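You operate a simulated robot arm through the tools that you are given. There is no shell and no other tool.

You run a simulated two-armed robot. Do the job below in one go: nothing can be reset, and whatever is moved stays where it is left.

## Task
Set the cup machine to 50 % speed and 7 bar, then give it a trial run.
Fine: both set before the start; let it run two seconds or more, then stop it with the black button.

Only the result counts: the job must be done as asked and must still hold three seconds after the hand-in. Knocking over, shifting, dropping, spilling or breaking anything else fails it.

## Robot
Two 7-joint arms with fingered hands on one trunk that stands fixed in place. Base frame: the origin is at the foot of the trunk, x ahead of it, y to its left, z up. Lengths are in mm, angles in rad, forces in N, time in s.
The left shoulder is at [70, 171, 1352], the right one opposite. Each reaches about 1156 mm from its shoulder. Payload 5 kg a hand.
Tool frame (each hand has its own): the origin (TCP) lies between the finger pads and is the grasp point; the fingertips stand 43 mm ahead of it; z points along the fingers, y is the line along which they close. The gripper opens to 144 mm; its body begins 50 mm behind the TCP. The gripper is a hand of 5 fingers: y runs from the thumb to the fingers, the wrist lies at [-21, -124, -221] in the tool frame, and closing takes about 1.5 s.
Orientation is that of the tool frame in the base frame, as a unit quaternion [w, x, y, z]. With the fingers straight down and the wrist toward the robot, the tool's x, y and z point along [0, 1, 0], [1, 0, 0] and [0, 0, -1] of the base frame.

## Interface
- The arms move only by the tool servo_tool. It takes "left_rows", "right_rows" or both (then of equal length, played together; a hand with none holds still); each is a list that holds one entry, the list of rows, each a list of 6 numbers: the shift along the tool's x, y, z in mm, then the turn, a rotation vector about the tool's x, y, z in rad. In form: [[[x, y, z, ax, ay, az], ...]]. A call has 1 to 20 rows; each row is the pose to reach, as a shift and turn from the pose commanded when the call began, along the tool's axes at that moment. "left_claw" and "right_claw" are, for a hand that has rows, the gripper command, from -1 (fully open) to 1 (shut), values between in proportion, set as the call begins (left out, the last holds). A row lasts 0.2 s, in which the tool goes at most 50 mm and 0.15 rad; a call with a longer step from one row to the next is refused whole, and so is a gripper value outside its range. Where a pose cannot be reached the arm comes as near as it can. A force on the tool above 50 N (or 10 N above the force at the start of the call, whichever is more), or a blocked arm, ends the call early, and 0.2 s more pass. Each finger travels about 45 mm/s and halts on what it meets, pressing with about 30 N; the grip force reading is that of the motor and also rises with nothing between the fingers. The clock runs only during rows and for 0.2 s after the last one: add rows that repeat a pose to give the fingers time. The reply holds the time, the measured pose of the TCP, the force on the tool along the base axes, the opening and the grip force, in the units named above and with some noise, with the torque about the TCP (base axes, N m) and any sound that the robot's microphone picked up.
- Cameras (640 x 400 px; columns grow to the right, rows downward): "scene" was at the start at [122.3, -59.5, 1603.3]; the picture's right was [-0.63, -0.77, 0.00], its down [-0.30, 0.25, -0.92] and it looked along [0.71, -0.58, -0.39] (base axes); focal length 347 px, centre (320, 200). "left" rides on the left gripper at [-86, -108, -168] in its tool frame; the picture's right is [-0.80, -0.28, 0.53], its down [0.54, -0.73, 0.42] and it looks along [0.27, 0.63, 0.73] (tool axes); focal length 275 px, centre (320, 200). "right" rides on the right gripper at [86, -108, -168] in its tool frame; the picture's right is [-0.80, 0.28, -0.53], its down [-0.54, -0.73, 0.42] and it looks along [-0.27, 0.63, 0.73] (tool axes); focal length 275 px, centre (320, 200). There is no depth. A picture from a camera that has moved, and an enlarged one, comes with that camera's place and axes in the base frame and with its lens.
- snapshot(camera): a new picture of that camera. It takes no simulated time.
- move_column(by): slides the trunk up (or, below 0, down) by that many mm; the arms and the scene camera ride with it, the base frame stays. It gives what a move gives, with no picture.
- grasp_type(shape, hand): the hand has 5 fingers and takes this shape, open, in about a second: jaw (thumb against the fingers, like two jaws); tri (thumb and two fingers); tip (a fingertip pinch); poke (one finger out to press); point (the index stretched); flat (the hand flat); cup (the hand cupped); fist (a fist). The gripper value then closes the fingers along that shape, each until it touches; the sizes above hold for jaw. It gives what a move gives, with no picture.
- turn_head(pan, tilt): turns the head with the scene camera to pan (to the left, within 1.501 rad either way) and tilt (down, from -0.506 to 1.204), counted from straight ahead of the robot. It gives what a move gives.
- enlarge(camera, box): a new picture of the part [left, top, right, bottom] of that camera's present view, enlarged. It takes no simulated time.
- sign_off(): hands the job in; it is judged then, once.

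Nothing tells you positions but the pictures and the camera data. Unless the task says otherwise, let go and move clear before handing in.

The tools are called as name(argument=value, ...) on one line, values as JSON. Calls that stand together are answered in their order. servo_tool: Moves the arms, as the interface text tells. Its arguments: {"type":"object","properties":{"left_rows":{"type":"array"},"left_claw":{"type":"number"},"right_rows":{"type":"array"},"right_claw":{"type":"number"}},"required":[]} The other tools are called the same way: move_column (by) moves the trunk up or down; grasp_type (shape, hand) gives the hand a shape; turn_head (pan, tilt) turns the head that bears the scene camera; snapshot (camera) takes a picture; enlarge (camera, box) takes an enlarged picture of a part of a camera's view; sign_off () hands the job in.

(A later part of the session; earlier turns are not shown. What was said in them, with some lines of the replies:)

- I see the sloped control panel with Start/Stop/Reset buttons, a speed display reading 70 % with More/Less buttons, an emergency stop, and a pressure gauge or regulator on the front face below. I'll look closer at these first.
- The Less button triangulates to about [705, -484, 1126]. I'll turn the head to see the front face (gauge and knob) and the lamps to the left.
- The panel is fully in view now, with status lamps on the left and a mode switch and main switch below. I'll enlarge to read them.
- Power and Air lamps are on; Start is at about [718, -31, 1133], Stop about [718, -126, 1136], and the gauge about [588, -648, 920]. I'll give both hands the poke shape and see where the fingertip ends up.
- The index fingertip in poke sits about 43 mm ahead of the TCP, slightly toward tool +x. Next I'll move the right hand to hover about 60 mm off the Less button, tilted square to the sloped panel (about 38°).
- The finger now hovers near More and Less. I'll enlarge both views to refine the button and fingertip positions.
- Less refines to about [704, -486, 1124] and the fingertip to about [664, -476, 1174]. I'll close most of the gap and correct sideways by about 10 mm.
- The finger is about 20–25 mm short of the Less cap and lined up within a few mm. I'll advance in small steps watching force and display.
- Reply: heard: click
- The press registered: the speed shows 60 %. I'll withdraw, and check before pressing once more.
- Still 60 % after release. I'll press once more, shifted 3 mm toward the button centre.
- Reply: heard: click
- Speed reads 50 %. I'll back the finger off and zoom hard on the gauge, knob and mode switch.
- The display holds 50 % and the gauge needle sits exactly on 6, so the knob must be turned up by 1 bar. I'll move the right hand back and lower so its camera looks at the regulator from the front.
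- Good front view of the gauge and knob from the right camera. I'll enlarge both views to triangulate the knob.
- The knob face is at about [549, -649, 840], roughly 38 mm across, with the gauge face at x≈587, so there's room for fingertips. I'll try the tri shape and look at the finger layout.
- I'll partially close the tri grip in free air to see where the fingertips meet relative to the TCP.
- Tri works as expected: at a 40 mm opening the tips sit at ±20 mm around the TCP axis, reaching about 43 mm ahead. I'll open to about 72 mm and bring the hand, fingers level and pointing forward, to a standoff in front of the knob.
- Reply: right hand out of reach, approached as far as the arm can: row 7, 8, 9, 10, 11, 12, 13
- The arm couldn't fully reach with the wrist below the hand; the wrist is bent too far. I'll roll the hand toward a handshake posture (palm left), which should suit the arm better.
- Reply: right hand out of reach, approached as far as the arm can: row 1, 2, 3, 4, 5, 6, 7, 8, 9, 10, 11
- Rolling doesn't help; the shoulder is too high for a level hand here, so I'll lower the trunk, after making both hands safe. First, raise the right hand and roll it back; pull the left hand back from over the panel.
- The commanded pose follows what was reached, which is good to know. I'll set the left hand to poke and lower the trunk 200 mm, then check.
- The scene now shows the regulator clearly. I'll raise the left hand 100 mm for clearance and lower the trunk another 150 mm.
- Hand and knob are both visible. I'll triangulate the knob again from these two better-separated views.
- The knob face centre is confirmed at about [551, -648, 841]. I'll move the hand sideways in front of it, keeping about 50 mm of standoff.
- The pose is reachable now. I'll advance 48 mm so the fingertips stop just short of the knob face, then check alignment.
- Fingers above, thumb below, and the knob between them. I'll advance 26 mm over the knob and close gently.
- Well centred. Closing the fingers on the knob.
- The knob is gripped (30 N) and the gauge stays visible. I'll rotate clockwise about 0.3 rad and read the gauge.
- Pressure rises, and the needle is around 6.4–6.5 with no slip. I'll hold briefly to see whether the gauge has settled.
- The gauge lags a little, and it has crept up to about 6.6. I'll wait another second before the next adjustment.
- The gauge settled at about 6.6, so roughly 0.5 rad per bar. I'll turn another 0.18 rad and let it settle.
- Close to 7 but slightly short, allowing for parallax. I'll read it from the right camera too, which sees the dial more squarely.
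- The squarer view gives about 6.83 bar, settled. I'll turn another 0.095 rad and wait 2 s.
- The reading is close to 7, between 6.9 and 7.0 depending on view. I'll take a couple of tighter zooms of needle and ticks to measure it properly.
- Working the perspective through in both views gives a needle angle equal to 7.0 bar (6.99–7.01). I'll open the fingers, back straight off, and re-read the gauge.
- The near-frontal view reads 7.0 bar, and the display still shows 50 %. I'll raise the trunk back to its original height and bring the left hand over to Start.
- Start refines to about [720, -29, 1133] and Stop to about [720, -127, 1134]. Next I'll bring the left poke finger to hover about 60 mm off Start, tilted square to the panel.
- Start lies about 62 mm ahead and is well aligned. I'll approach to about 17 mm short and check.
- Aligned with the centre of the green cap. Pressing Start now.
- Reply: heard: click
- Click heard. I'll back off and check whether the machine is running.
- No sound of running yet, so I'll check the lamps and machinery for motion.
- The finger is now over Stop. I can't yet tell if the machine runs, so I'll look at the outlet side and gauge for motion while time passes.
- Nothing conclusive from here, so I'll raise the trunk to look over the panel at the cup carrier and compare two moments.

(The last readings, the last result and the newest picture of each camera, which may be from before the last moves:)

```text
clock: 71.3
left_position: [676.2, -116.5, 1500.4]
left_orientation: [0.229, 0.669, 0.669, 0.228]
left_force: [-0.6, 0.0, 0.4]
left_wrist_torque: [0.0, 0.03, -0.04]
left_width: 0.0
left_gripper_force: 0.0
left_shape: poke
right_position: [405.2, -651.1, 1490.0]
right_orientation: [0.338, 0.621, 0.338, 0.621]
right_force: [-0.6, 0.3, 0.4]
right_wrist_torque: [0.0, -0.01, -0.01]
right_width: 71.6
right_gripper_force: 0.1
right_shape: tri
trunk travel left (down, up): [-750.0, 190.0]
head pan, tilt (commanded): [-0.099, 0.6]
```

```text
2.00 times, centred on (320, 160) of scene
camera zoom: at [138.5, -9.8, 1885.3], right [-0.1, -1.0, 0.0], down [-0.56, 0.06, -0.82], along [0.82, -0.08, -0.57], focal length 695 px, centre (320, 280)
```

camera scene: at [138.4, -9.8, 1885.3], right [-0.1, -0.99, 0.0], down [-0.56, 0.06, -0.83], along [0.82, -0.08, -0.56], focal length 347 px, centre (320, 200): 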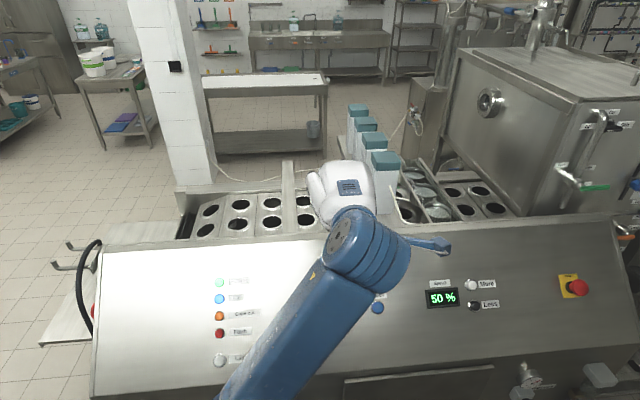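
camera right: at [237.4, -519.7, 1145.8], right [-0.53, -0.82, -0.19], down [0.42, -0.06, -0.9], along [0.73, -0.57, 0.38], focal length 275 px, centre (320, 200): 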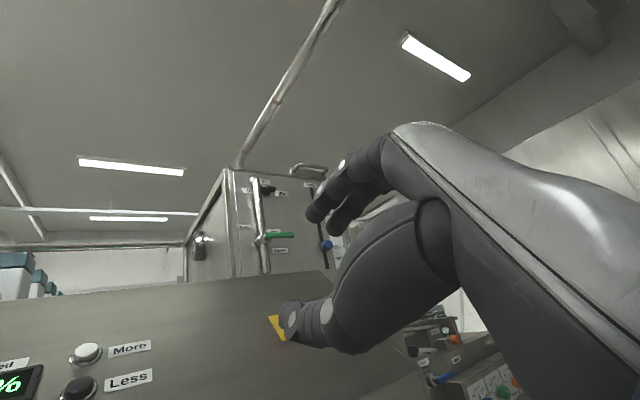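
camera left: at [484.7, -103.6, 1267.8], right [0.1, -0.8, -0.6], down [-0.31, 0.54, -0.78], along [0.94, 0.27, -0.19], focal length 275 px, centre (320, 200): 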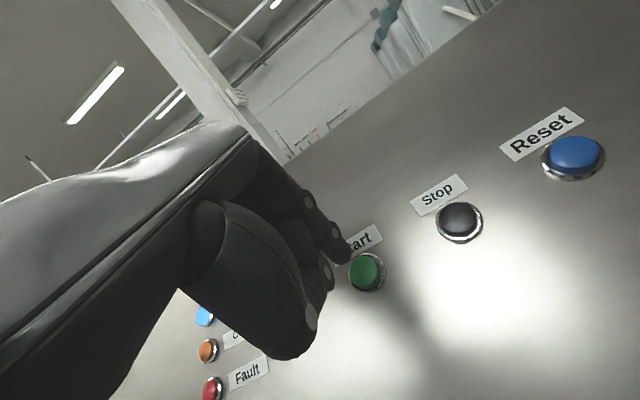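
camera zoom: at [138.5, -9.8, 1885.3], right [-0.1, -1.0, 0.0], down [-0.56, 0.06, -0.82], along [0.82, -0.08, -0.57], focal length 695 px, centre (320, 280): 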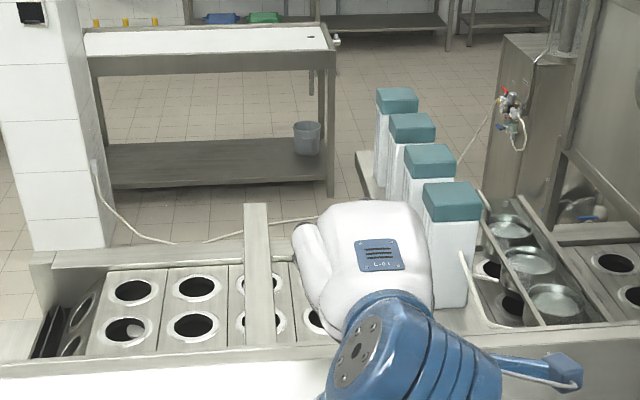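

The carrier has moved between the two shots, so the machine is running. I'll check the lamps, then lower the trunk and press the black Stop button.

enlarge(camera="scene", box=[200, 270, 280, 370])

move_column(by=-300)

enlarge(camera="left", box=[300, 180, 500, 305])

```text
4.00 times, centred on (240, 320) of scene
camera zoom: at [138.5, -9.8, 1885.3], right [-0.1, -1.0, 0.0], down [-0.56, 0.06, -0.82], along [0.82, -0.08, -0.57], focal length 1389 px, centre (640, -280)
```

zoom: 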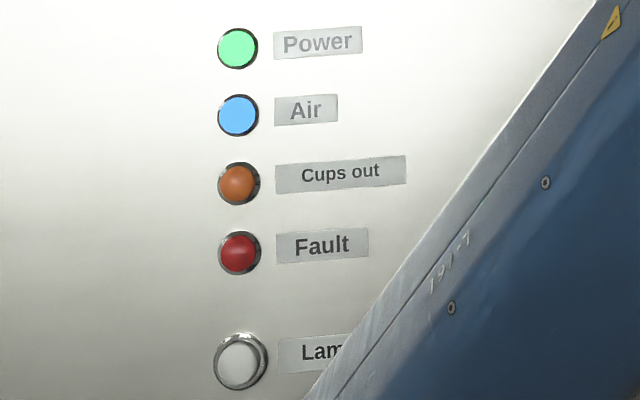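

```text
clock: 74.3
left_position: [675.2, -115.9, 1201.6]
left_orientation: [0.23, 0.669, 0.669, 0.229]
left_force: [-0.4, 0.8, -0.2]
left_wrist_torque: [-0.02, 0.02, 0.01]
left_width: 0.0
left_gripper_force: 0.0
left_shape: poke
right_position: [404.6, -651.5, 1190.3]
right_orientation: [0.338, 0.621, 0.339, 0.621]
right_force: [0.3, 0.7, -0.6]
right_wrist_torque: [0.02, -0.01, 0.01]
right_width: 71.7
right_gripper_force: 0.0
right_shape: tri
trunk travel left (down, up): [-450.0, 490.0]
head pan, tilt (commanded): [-0.099, 0.6]
```

```text
3.20 times, centred on (400, 242) of left
camera zoom: at [486.6, -202.0, 1268.0], right [0.1, -0.8, -0.6], down [-0.31, 0.54, -0.78], along [0.94, 0.27, -0.19], focal length 881 px, centre (64, 64)
```

zoom: 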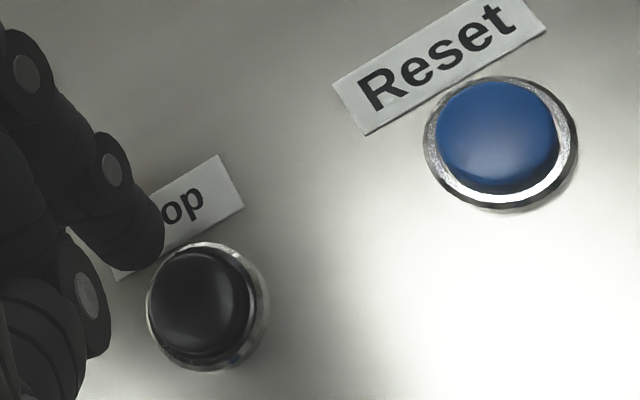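

No fault lamp. The Stop cap is ahead with about 4 mm of sideways correction, so I'll press it now.

servo_tool(left_rows=[[[2, 0, 10, 0, 0, 0], [3.8, 0, 20, 0, 0, 0], [3.8, 0, 28, 0, 0, 0], [3.8, 0, 34, 0, 0, 0], [3.8, 0, 34, 0, 0, 0]]])

enlarge(camera="left", box=[300, 160, 500, 285])

```text
clock: 75.5
left_position: [694.1, -112.1, 1178.5]
left_orientation: [0.231, 0.668, 0.669, 0.231]
left_force: [-10.9, 4.4, 18.1]
left_wrist_torque: [-0.1, -0.19, 0.0]
left_width: 0.1
left_gripper_force: 0.0
left_shape: poke
right_position: [401.8, -651.7, 1191.8]
right_orientation: [0.338, 0.62, 0.338, 0.622]
right_force: [0.3, -0.6, -0.2]
right_wrist_torque: [0.01, 0.05, 0.0]
right_width: 71.6
right_gripper_force: 0.1
right_shape: tri
trunk travel left (down, up): [-450.0, 490.0]
head pan, tilt (commanded): [-0.099, 0.6]
heard: click
```

```text
3.20 times, centred on (400, 222) of left
camera zoom: at [505.3, -198.0, 1243.6], right [0.11, -0.8, -0.59], down [-0.31, 0.54, -0.78], along [0.94, 0.27, -0.19], focal length 881 px, centre (64, 128)
```

zoom: 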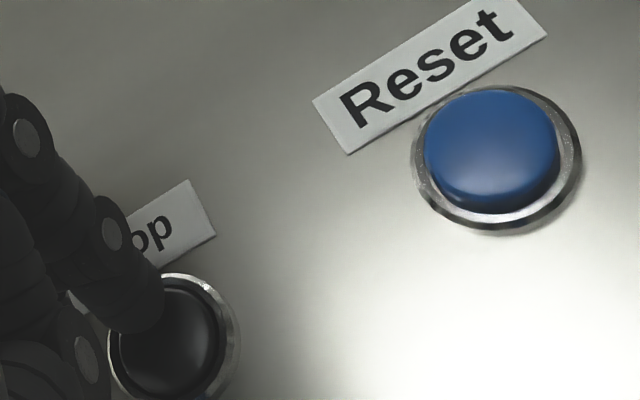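

Click heard on Stop. I'll withdraw the left hand well clear, raise the trunk, and verify the carrier stands still and settings hold.

servo_tool(left_rows=[[[0, 0, -20, 0, 0, 0], [0, 0, -50, 0, 0, 0], [0, 0, -90, 0, 0, 0], [0, 0, -130, 0, 0, 0], [0, 0, -130, 0, 0, 0]]])

move_column(by=300)

snapshot(camera="scene")

enlarge(camera="scene", box=[160, 100, 480, 300])

servo_tool(left_rows=[[[0, 0, 0, 0, 0, 0], [0, 0, 0, 0, 0, 0], [0, 0, 0, 0, 0, 0], [0, 0, 0, 0, 0, 0]]])

enlarge(camera="scene", box=[160, 100, 480, 300])

```text
clock: 76.4
left_position: [664.6, -41.4, 1225.9]
left_orientation: [0.177, 0.65, 0.67, 0.312]
left_force: [0.5, 0.3, 0.6]
left_wrist_torque: [0.0, 0.02, 0.0]
left_width: 0.0
left_gripper_force: 0.0
left_shape: poke
right_position: [405.1, -650.3, 1191.4]
right_orientation: [0.337, 0.621, 0.338, 0.622]
right_force: [0.2, -0.2, -0.7]
right_wrist_torque: [-0.01, 0.02, 0.02]
right_width: 71.2
right_gripper_force: 0.0
right_shape: tri
trunk travel left (down, up): [-450.0, 490.0]
head pan, tilt (commanded): [-0.099, 0.6]
stopped in row 4 (left hand): the arm was blocked; the commanded pose is now the measured one
```

```text
clock: 79.4
left_position: [664.2, -40.4, 1525.6]
left_orientation: [0.175, 0.65, 0.67, 0.312]
left_force: [-0.9, -0.4, -0.2]
left_wrist_torque: [0.04, -0.01, -0.01]
left_width: 0.0
left_gripper_force: 0.0
left_shape: poke
right_position: [405.1, -652.5, 1490.9]
right_orientation: [0.337, 0.621, 0.337, 0.622]
right_force: [0.3, 0.3, 0.6]
right_wrist_torque: [0.0, 0.0, -0.02]
right_width: 71.5
right_gripper_force: 0.0
right_shape: tri
trunk travel left (down, up): [-750.0, 190.0]
head pan, tilt (commanded): [-0.099, 0.6]
```

```text
taken
camera scene: at [138.5, -9.8, 1885.2], right [-0.1, -1.0, 0.0], down [-0.56, 0.06, -0.82], along [0.82, -0.08, -0.57], focal length 347 px, centre (320, 200)
```

scene: 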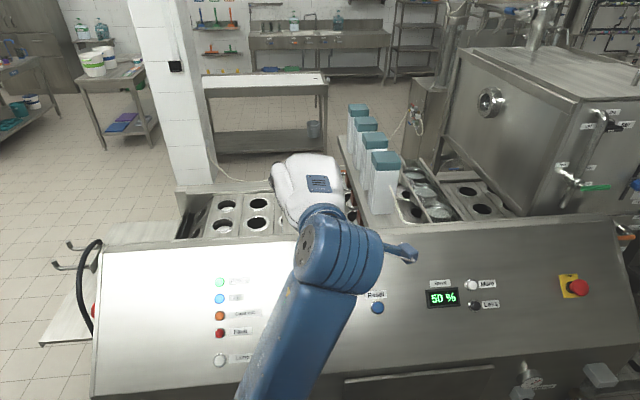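

```text
2.00 times, centred on (320, 200) of scene
camera zoom: at [138.5, -9.8, 1885.2], right [-0.1, -1.0, 0.0], down [-0.56, 0.06, -0.82], along [0.82, -0.08, -0.57], focal length 695 px, centre (320, 200)
```

zoom: 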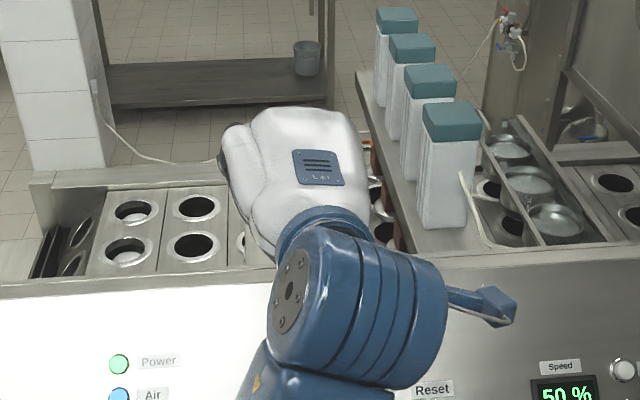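

```text
clock: 80.4
left_position: [664.1, -41.8, 1525.3]
left_orientation: [0.175, 0.651, 0.67, 0.312]
left_force: [0.6, -0.7, -0.1]
left_wrist_torque: [-0.02, -0.04, -0.02]
left_width: 0.2
left_gripper_force: 0.2
left_shape: poke
right_position: [404.5, -652.2, 1491.0]
right_orientation: [0.338, 0.622, 0.337, 0.621]
right_force: [0.3, -0.5, -0.4]
right_wrist_torque: [0.02, 0.02, 0.01]
right_width: 71.6
right_gripper_force: 0.0
right_shape: tri
trunk travel left (down, up): [-750.0, 190.0]
head pan, tilt (commanded): [-0.099, 0.6]
```

```text
2.00 times, centred on (320, 200) of scene
camera zoom: at [138.5, -9.8, 1885.3], right [-0.1, -1.0, 0.0], down [-0.56, 0.06, -0.82], along [0.82, -0.08, -0.57], focal length 695 px, centre (320, 200)
```

zoom: 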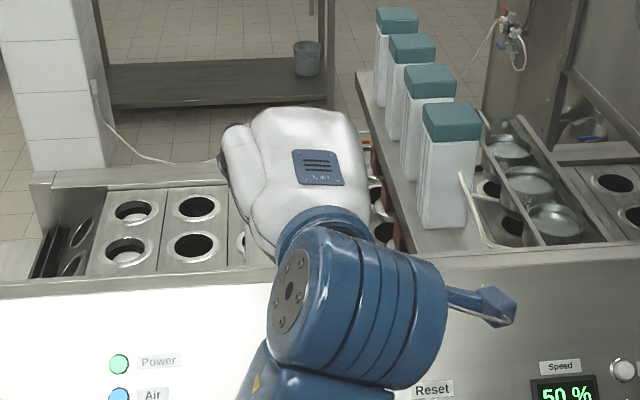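

The carrier stands still between two shots, so it has stopped. The left arm swung a bit on retreat but is clear of everything; I'll verify the gauge, display and lamps.

enlarge(camera="scene", box=[200, 270, 280, 370])

turn_head(pan=-0.75, tilt=0.7)

snapshot(camera="scene")

snapshot(camera="left")

```text
4.00 times, centred on (240, 320) of scene
camera zoom: at [138.5, -9.8, 1885.3], right [-0.1, -1.0, 0.0], down [-0.56, 0.06, -0.82], along [0.82, -0.08, -0.57], focal length 1389 px, centre (640, -280)
```

zoom: 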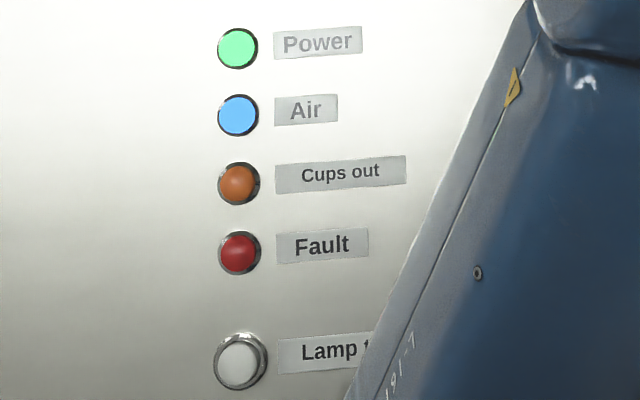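

```text
clock: 81.4
left_position: [664.4, -40.8, 1524.5]
left_orientation: [0.174, 0.651, 0.67, 0.312]
left_force: [0.0, 0.9, -0.1]
left_wrist_torque: [0.0, -0.02, -0.02]
left_width: 0.0
left_gripper_force: 0.0
left_shape: poke
right_position: [404.5, -652.3, 1491.1]
right_orientation: [0.338, 0.622, 0.337, 0.621]
right_force: [0.2, 0.6, 0.6]
right_wrist_torque: [0.0, -0.03, 0.0]
right_width: 71.3
right_gripper_force: 0.1
right_shape: tri
trunk travel left (down, up): [-750.0, 190.0]
head pan, tilt (commanded): [-0.75, 0.7]
```

```text
taken
camera scene: at [112.7, -58.9, 1876.7], right [-0.68, -0.73, 0.0], down [-0.47, 0.44, -0.76], along [0.56, -0.52, -0.64], focal length 347 px, centre (320, 200)
```

scene: 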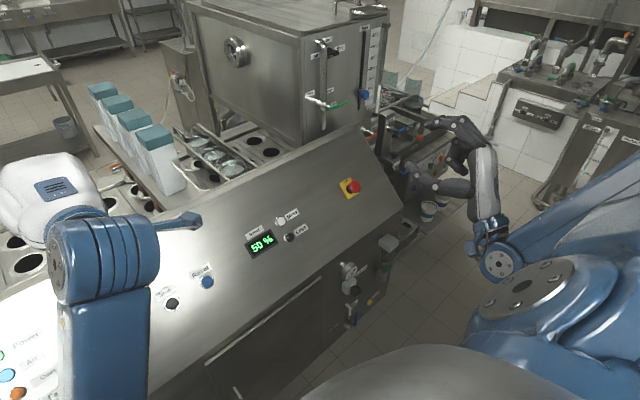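

```text
taken
camera left: at [482.0, -153.0, 1565.5], right [0.2, -0.67, -0.72], down [-0.33, 0.64, -0.69], along [0.92, 0.38, -0.09], focal length 275 px, centre (320, 200)
```

left: 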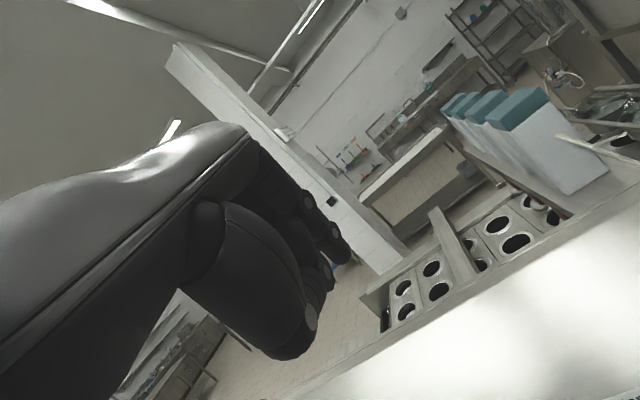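

enlarge(camera="scene", box=[334, 255, 374, 285])

enlarge(camera="scene", box=[140, 200, 320, 320])

```text
13.33 times, centred on (354, 270) of scene
camera zoom: at [112.7, -58.9, 1876.7], right [-0.68, -0.73, 0.0], down [-0.47, 0.44, -0.76], along [0.56, -0.52, -0.64], focal length 4631 px, centre (-133, -733)
```

zoom: 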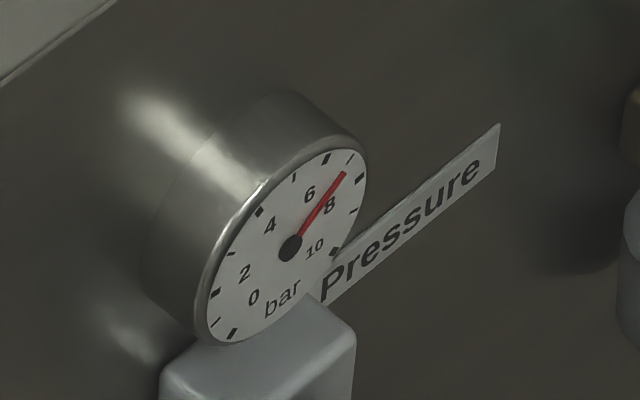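

```text
3.33 times, centred on (230, 260) of scene
camera zoom: at [112.7, -58.9, 1876.7], right [-0.68, -0.73, 0.0], down [-0.47, 0.44, -0.76], along [0.56, -0.52, -0.64], focal length 1158 px, centre (620, 0)
```

zoom: 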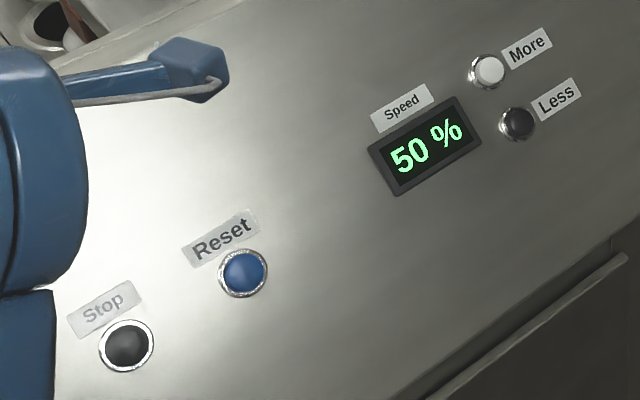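

enlarge(camera="scene", box=[346, 263, 364, 275])

```text
16.00 times, centred on (355, 269) of scene
camera zoom: at [112.7, -58.9, 1876.7], right [-0.68, -0.73, 0.0], down [-0.47, 0.44, -0.76], along [0.56, -0.52, -0.64], focal length 5557 px, centre (-240, -904)
```

zoom: 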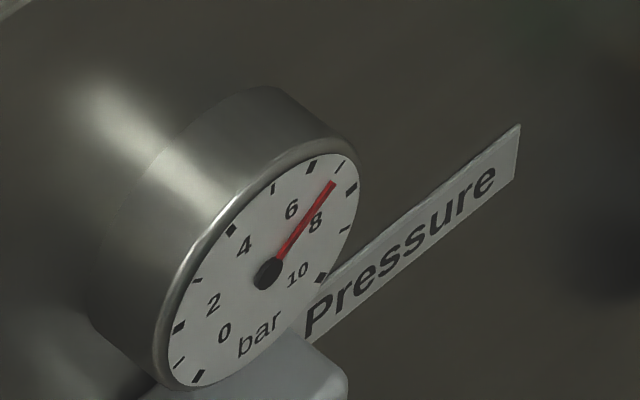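

I set the speed to 50 % and the pressure to 7 bar before starting. The machine ran about 12 seconds and has stopped on the black Stop button. The last pictures show the display still at 50 %, the gauge at about 7, no fault lamp, the carrier still and both hands clear, so I'm handing in.

sign_off()

```text
The job is handed in.
```

I set the cup machine to 50 % speed and 7 bar, gave it a trial run, and stopped it with the black Stop button. The job is handed in.

- **Speed:** I pressed Less twice, and the display went from 70 % to 50 %. It still read 50 % at the end.
- **Pressure:** I turned the regulator knob up from 6 bar. The gauge read 6.99 in a near-frontal view after I let go of the knob. My last look after the run was from a steep angle and agreed with 7 bar, but only to within about 0.1 bar.
- **Run:** It ran about 12 seconds, longer than the two you asked for, because I raised the trunk to check that the cup carrier was really moving.
- **Stop:** The carrier did not move between two pictures taken a second apart after the stop. The Fault and Cups out lamps stayed off.

As the left arm drew back from Stop it was reported blocked and swung about 70 mm to the side. I saw no sign of contact: the forces were low, I heard no click, and nothing looked shifted in the pictures afterwards. Both hands ended clear of the machine.
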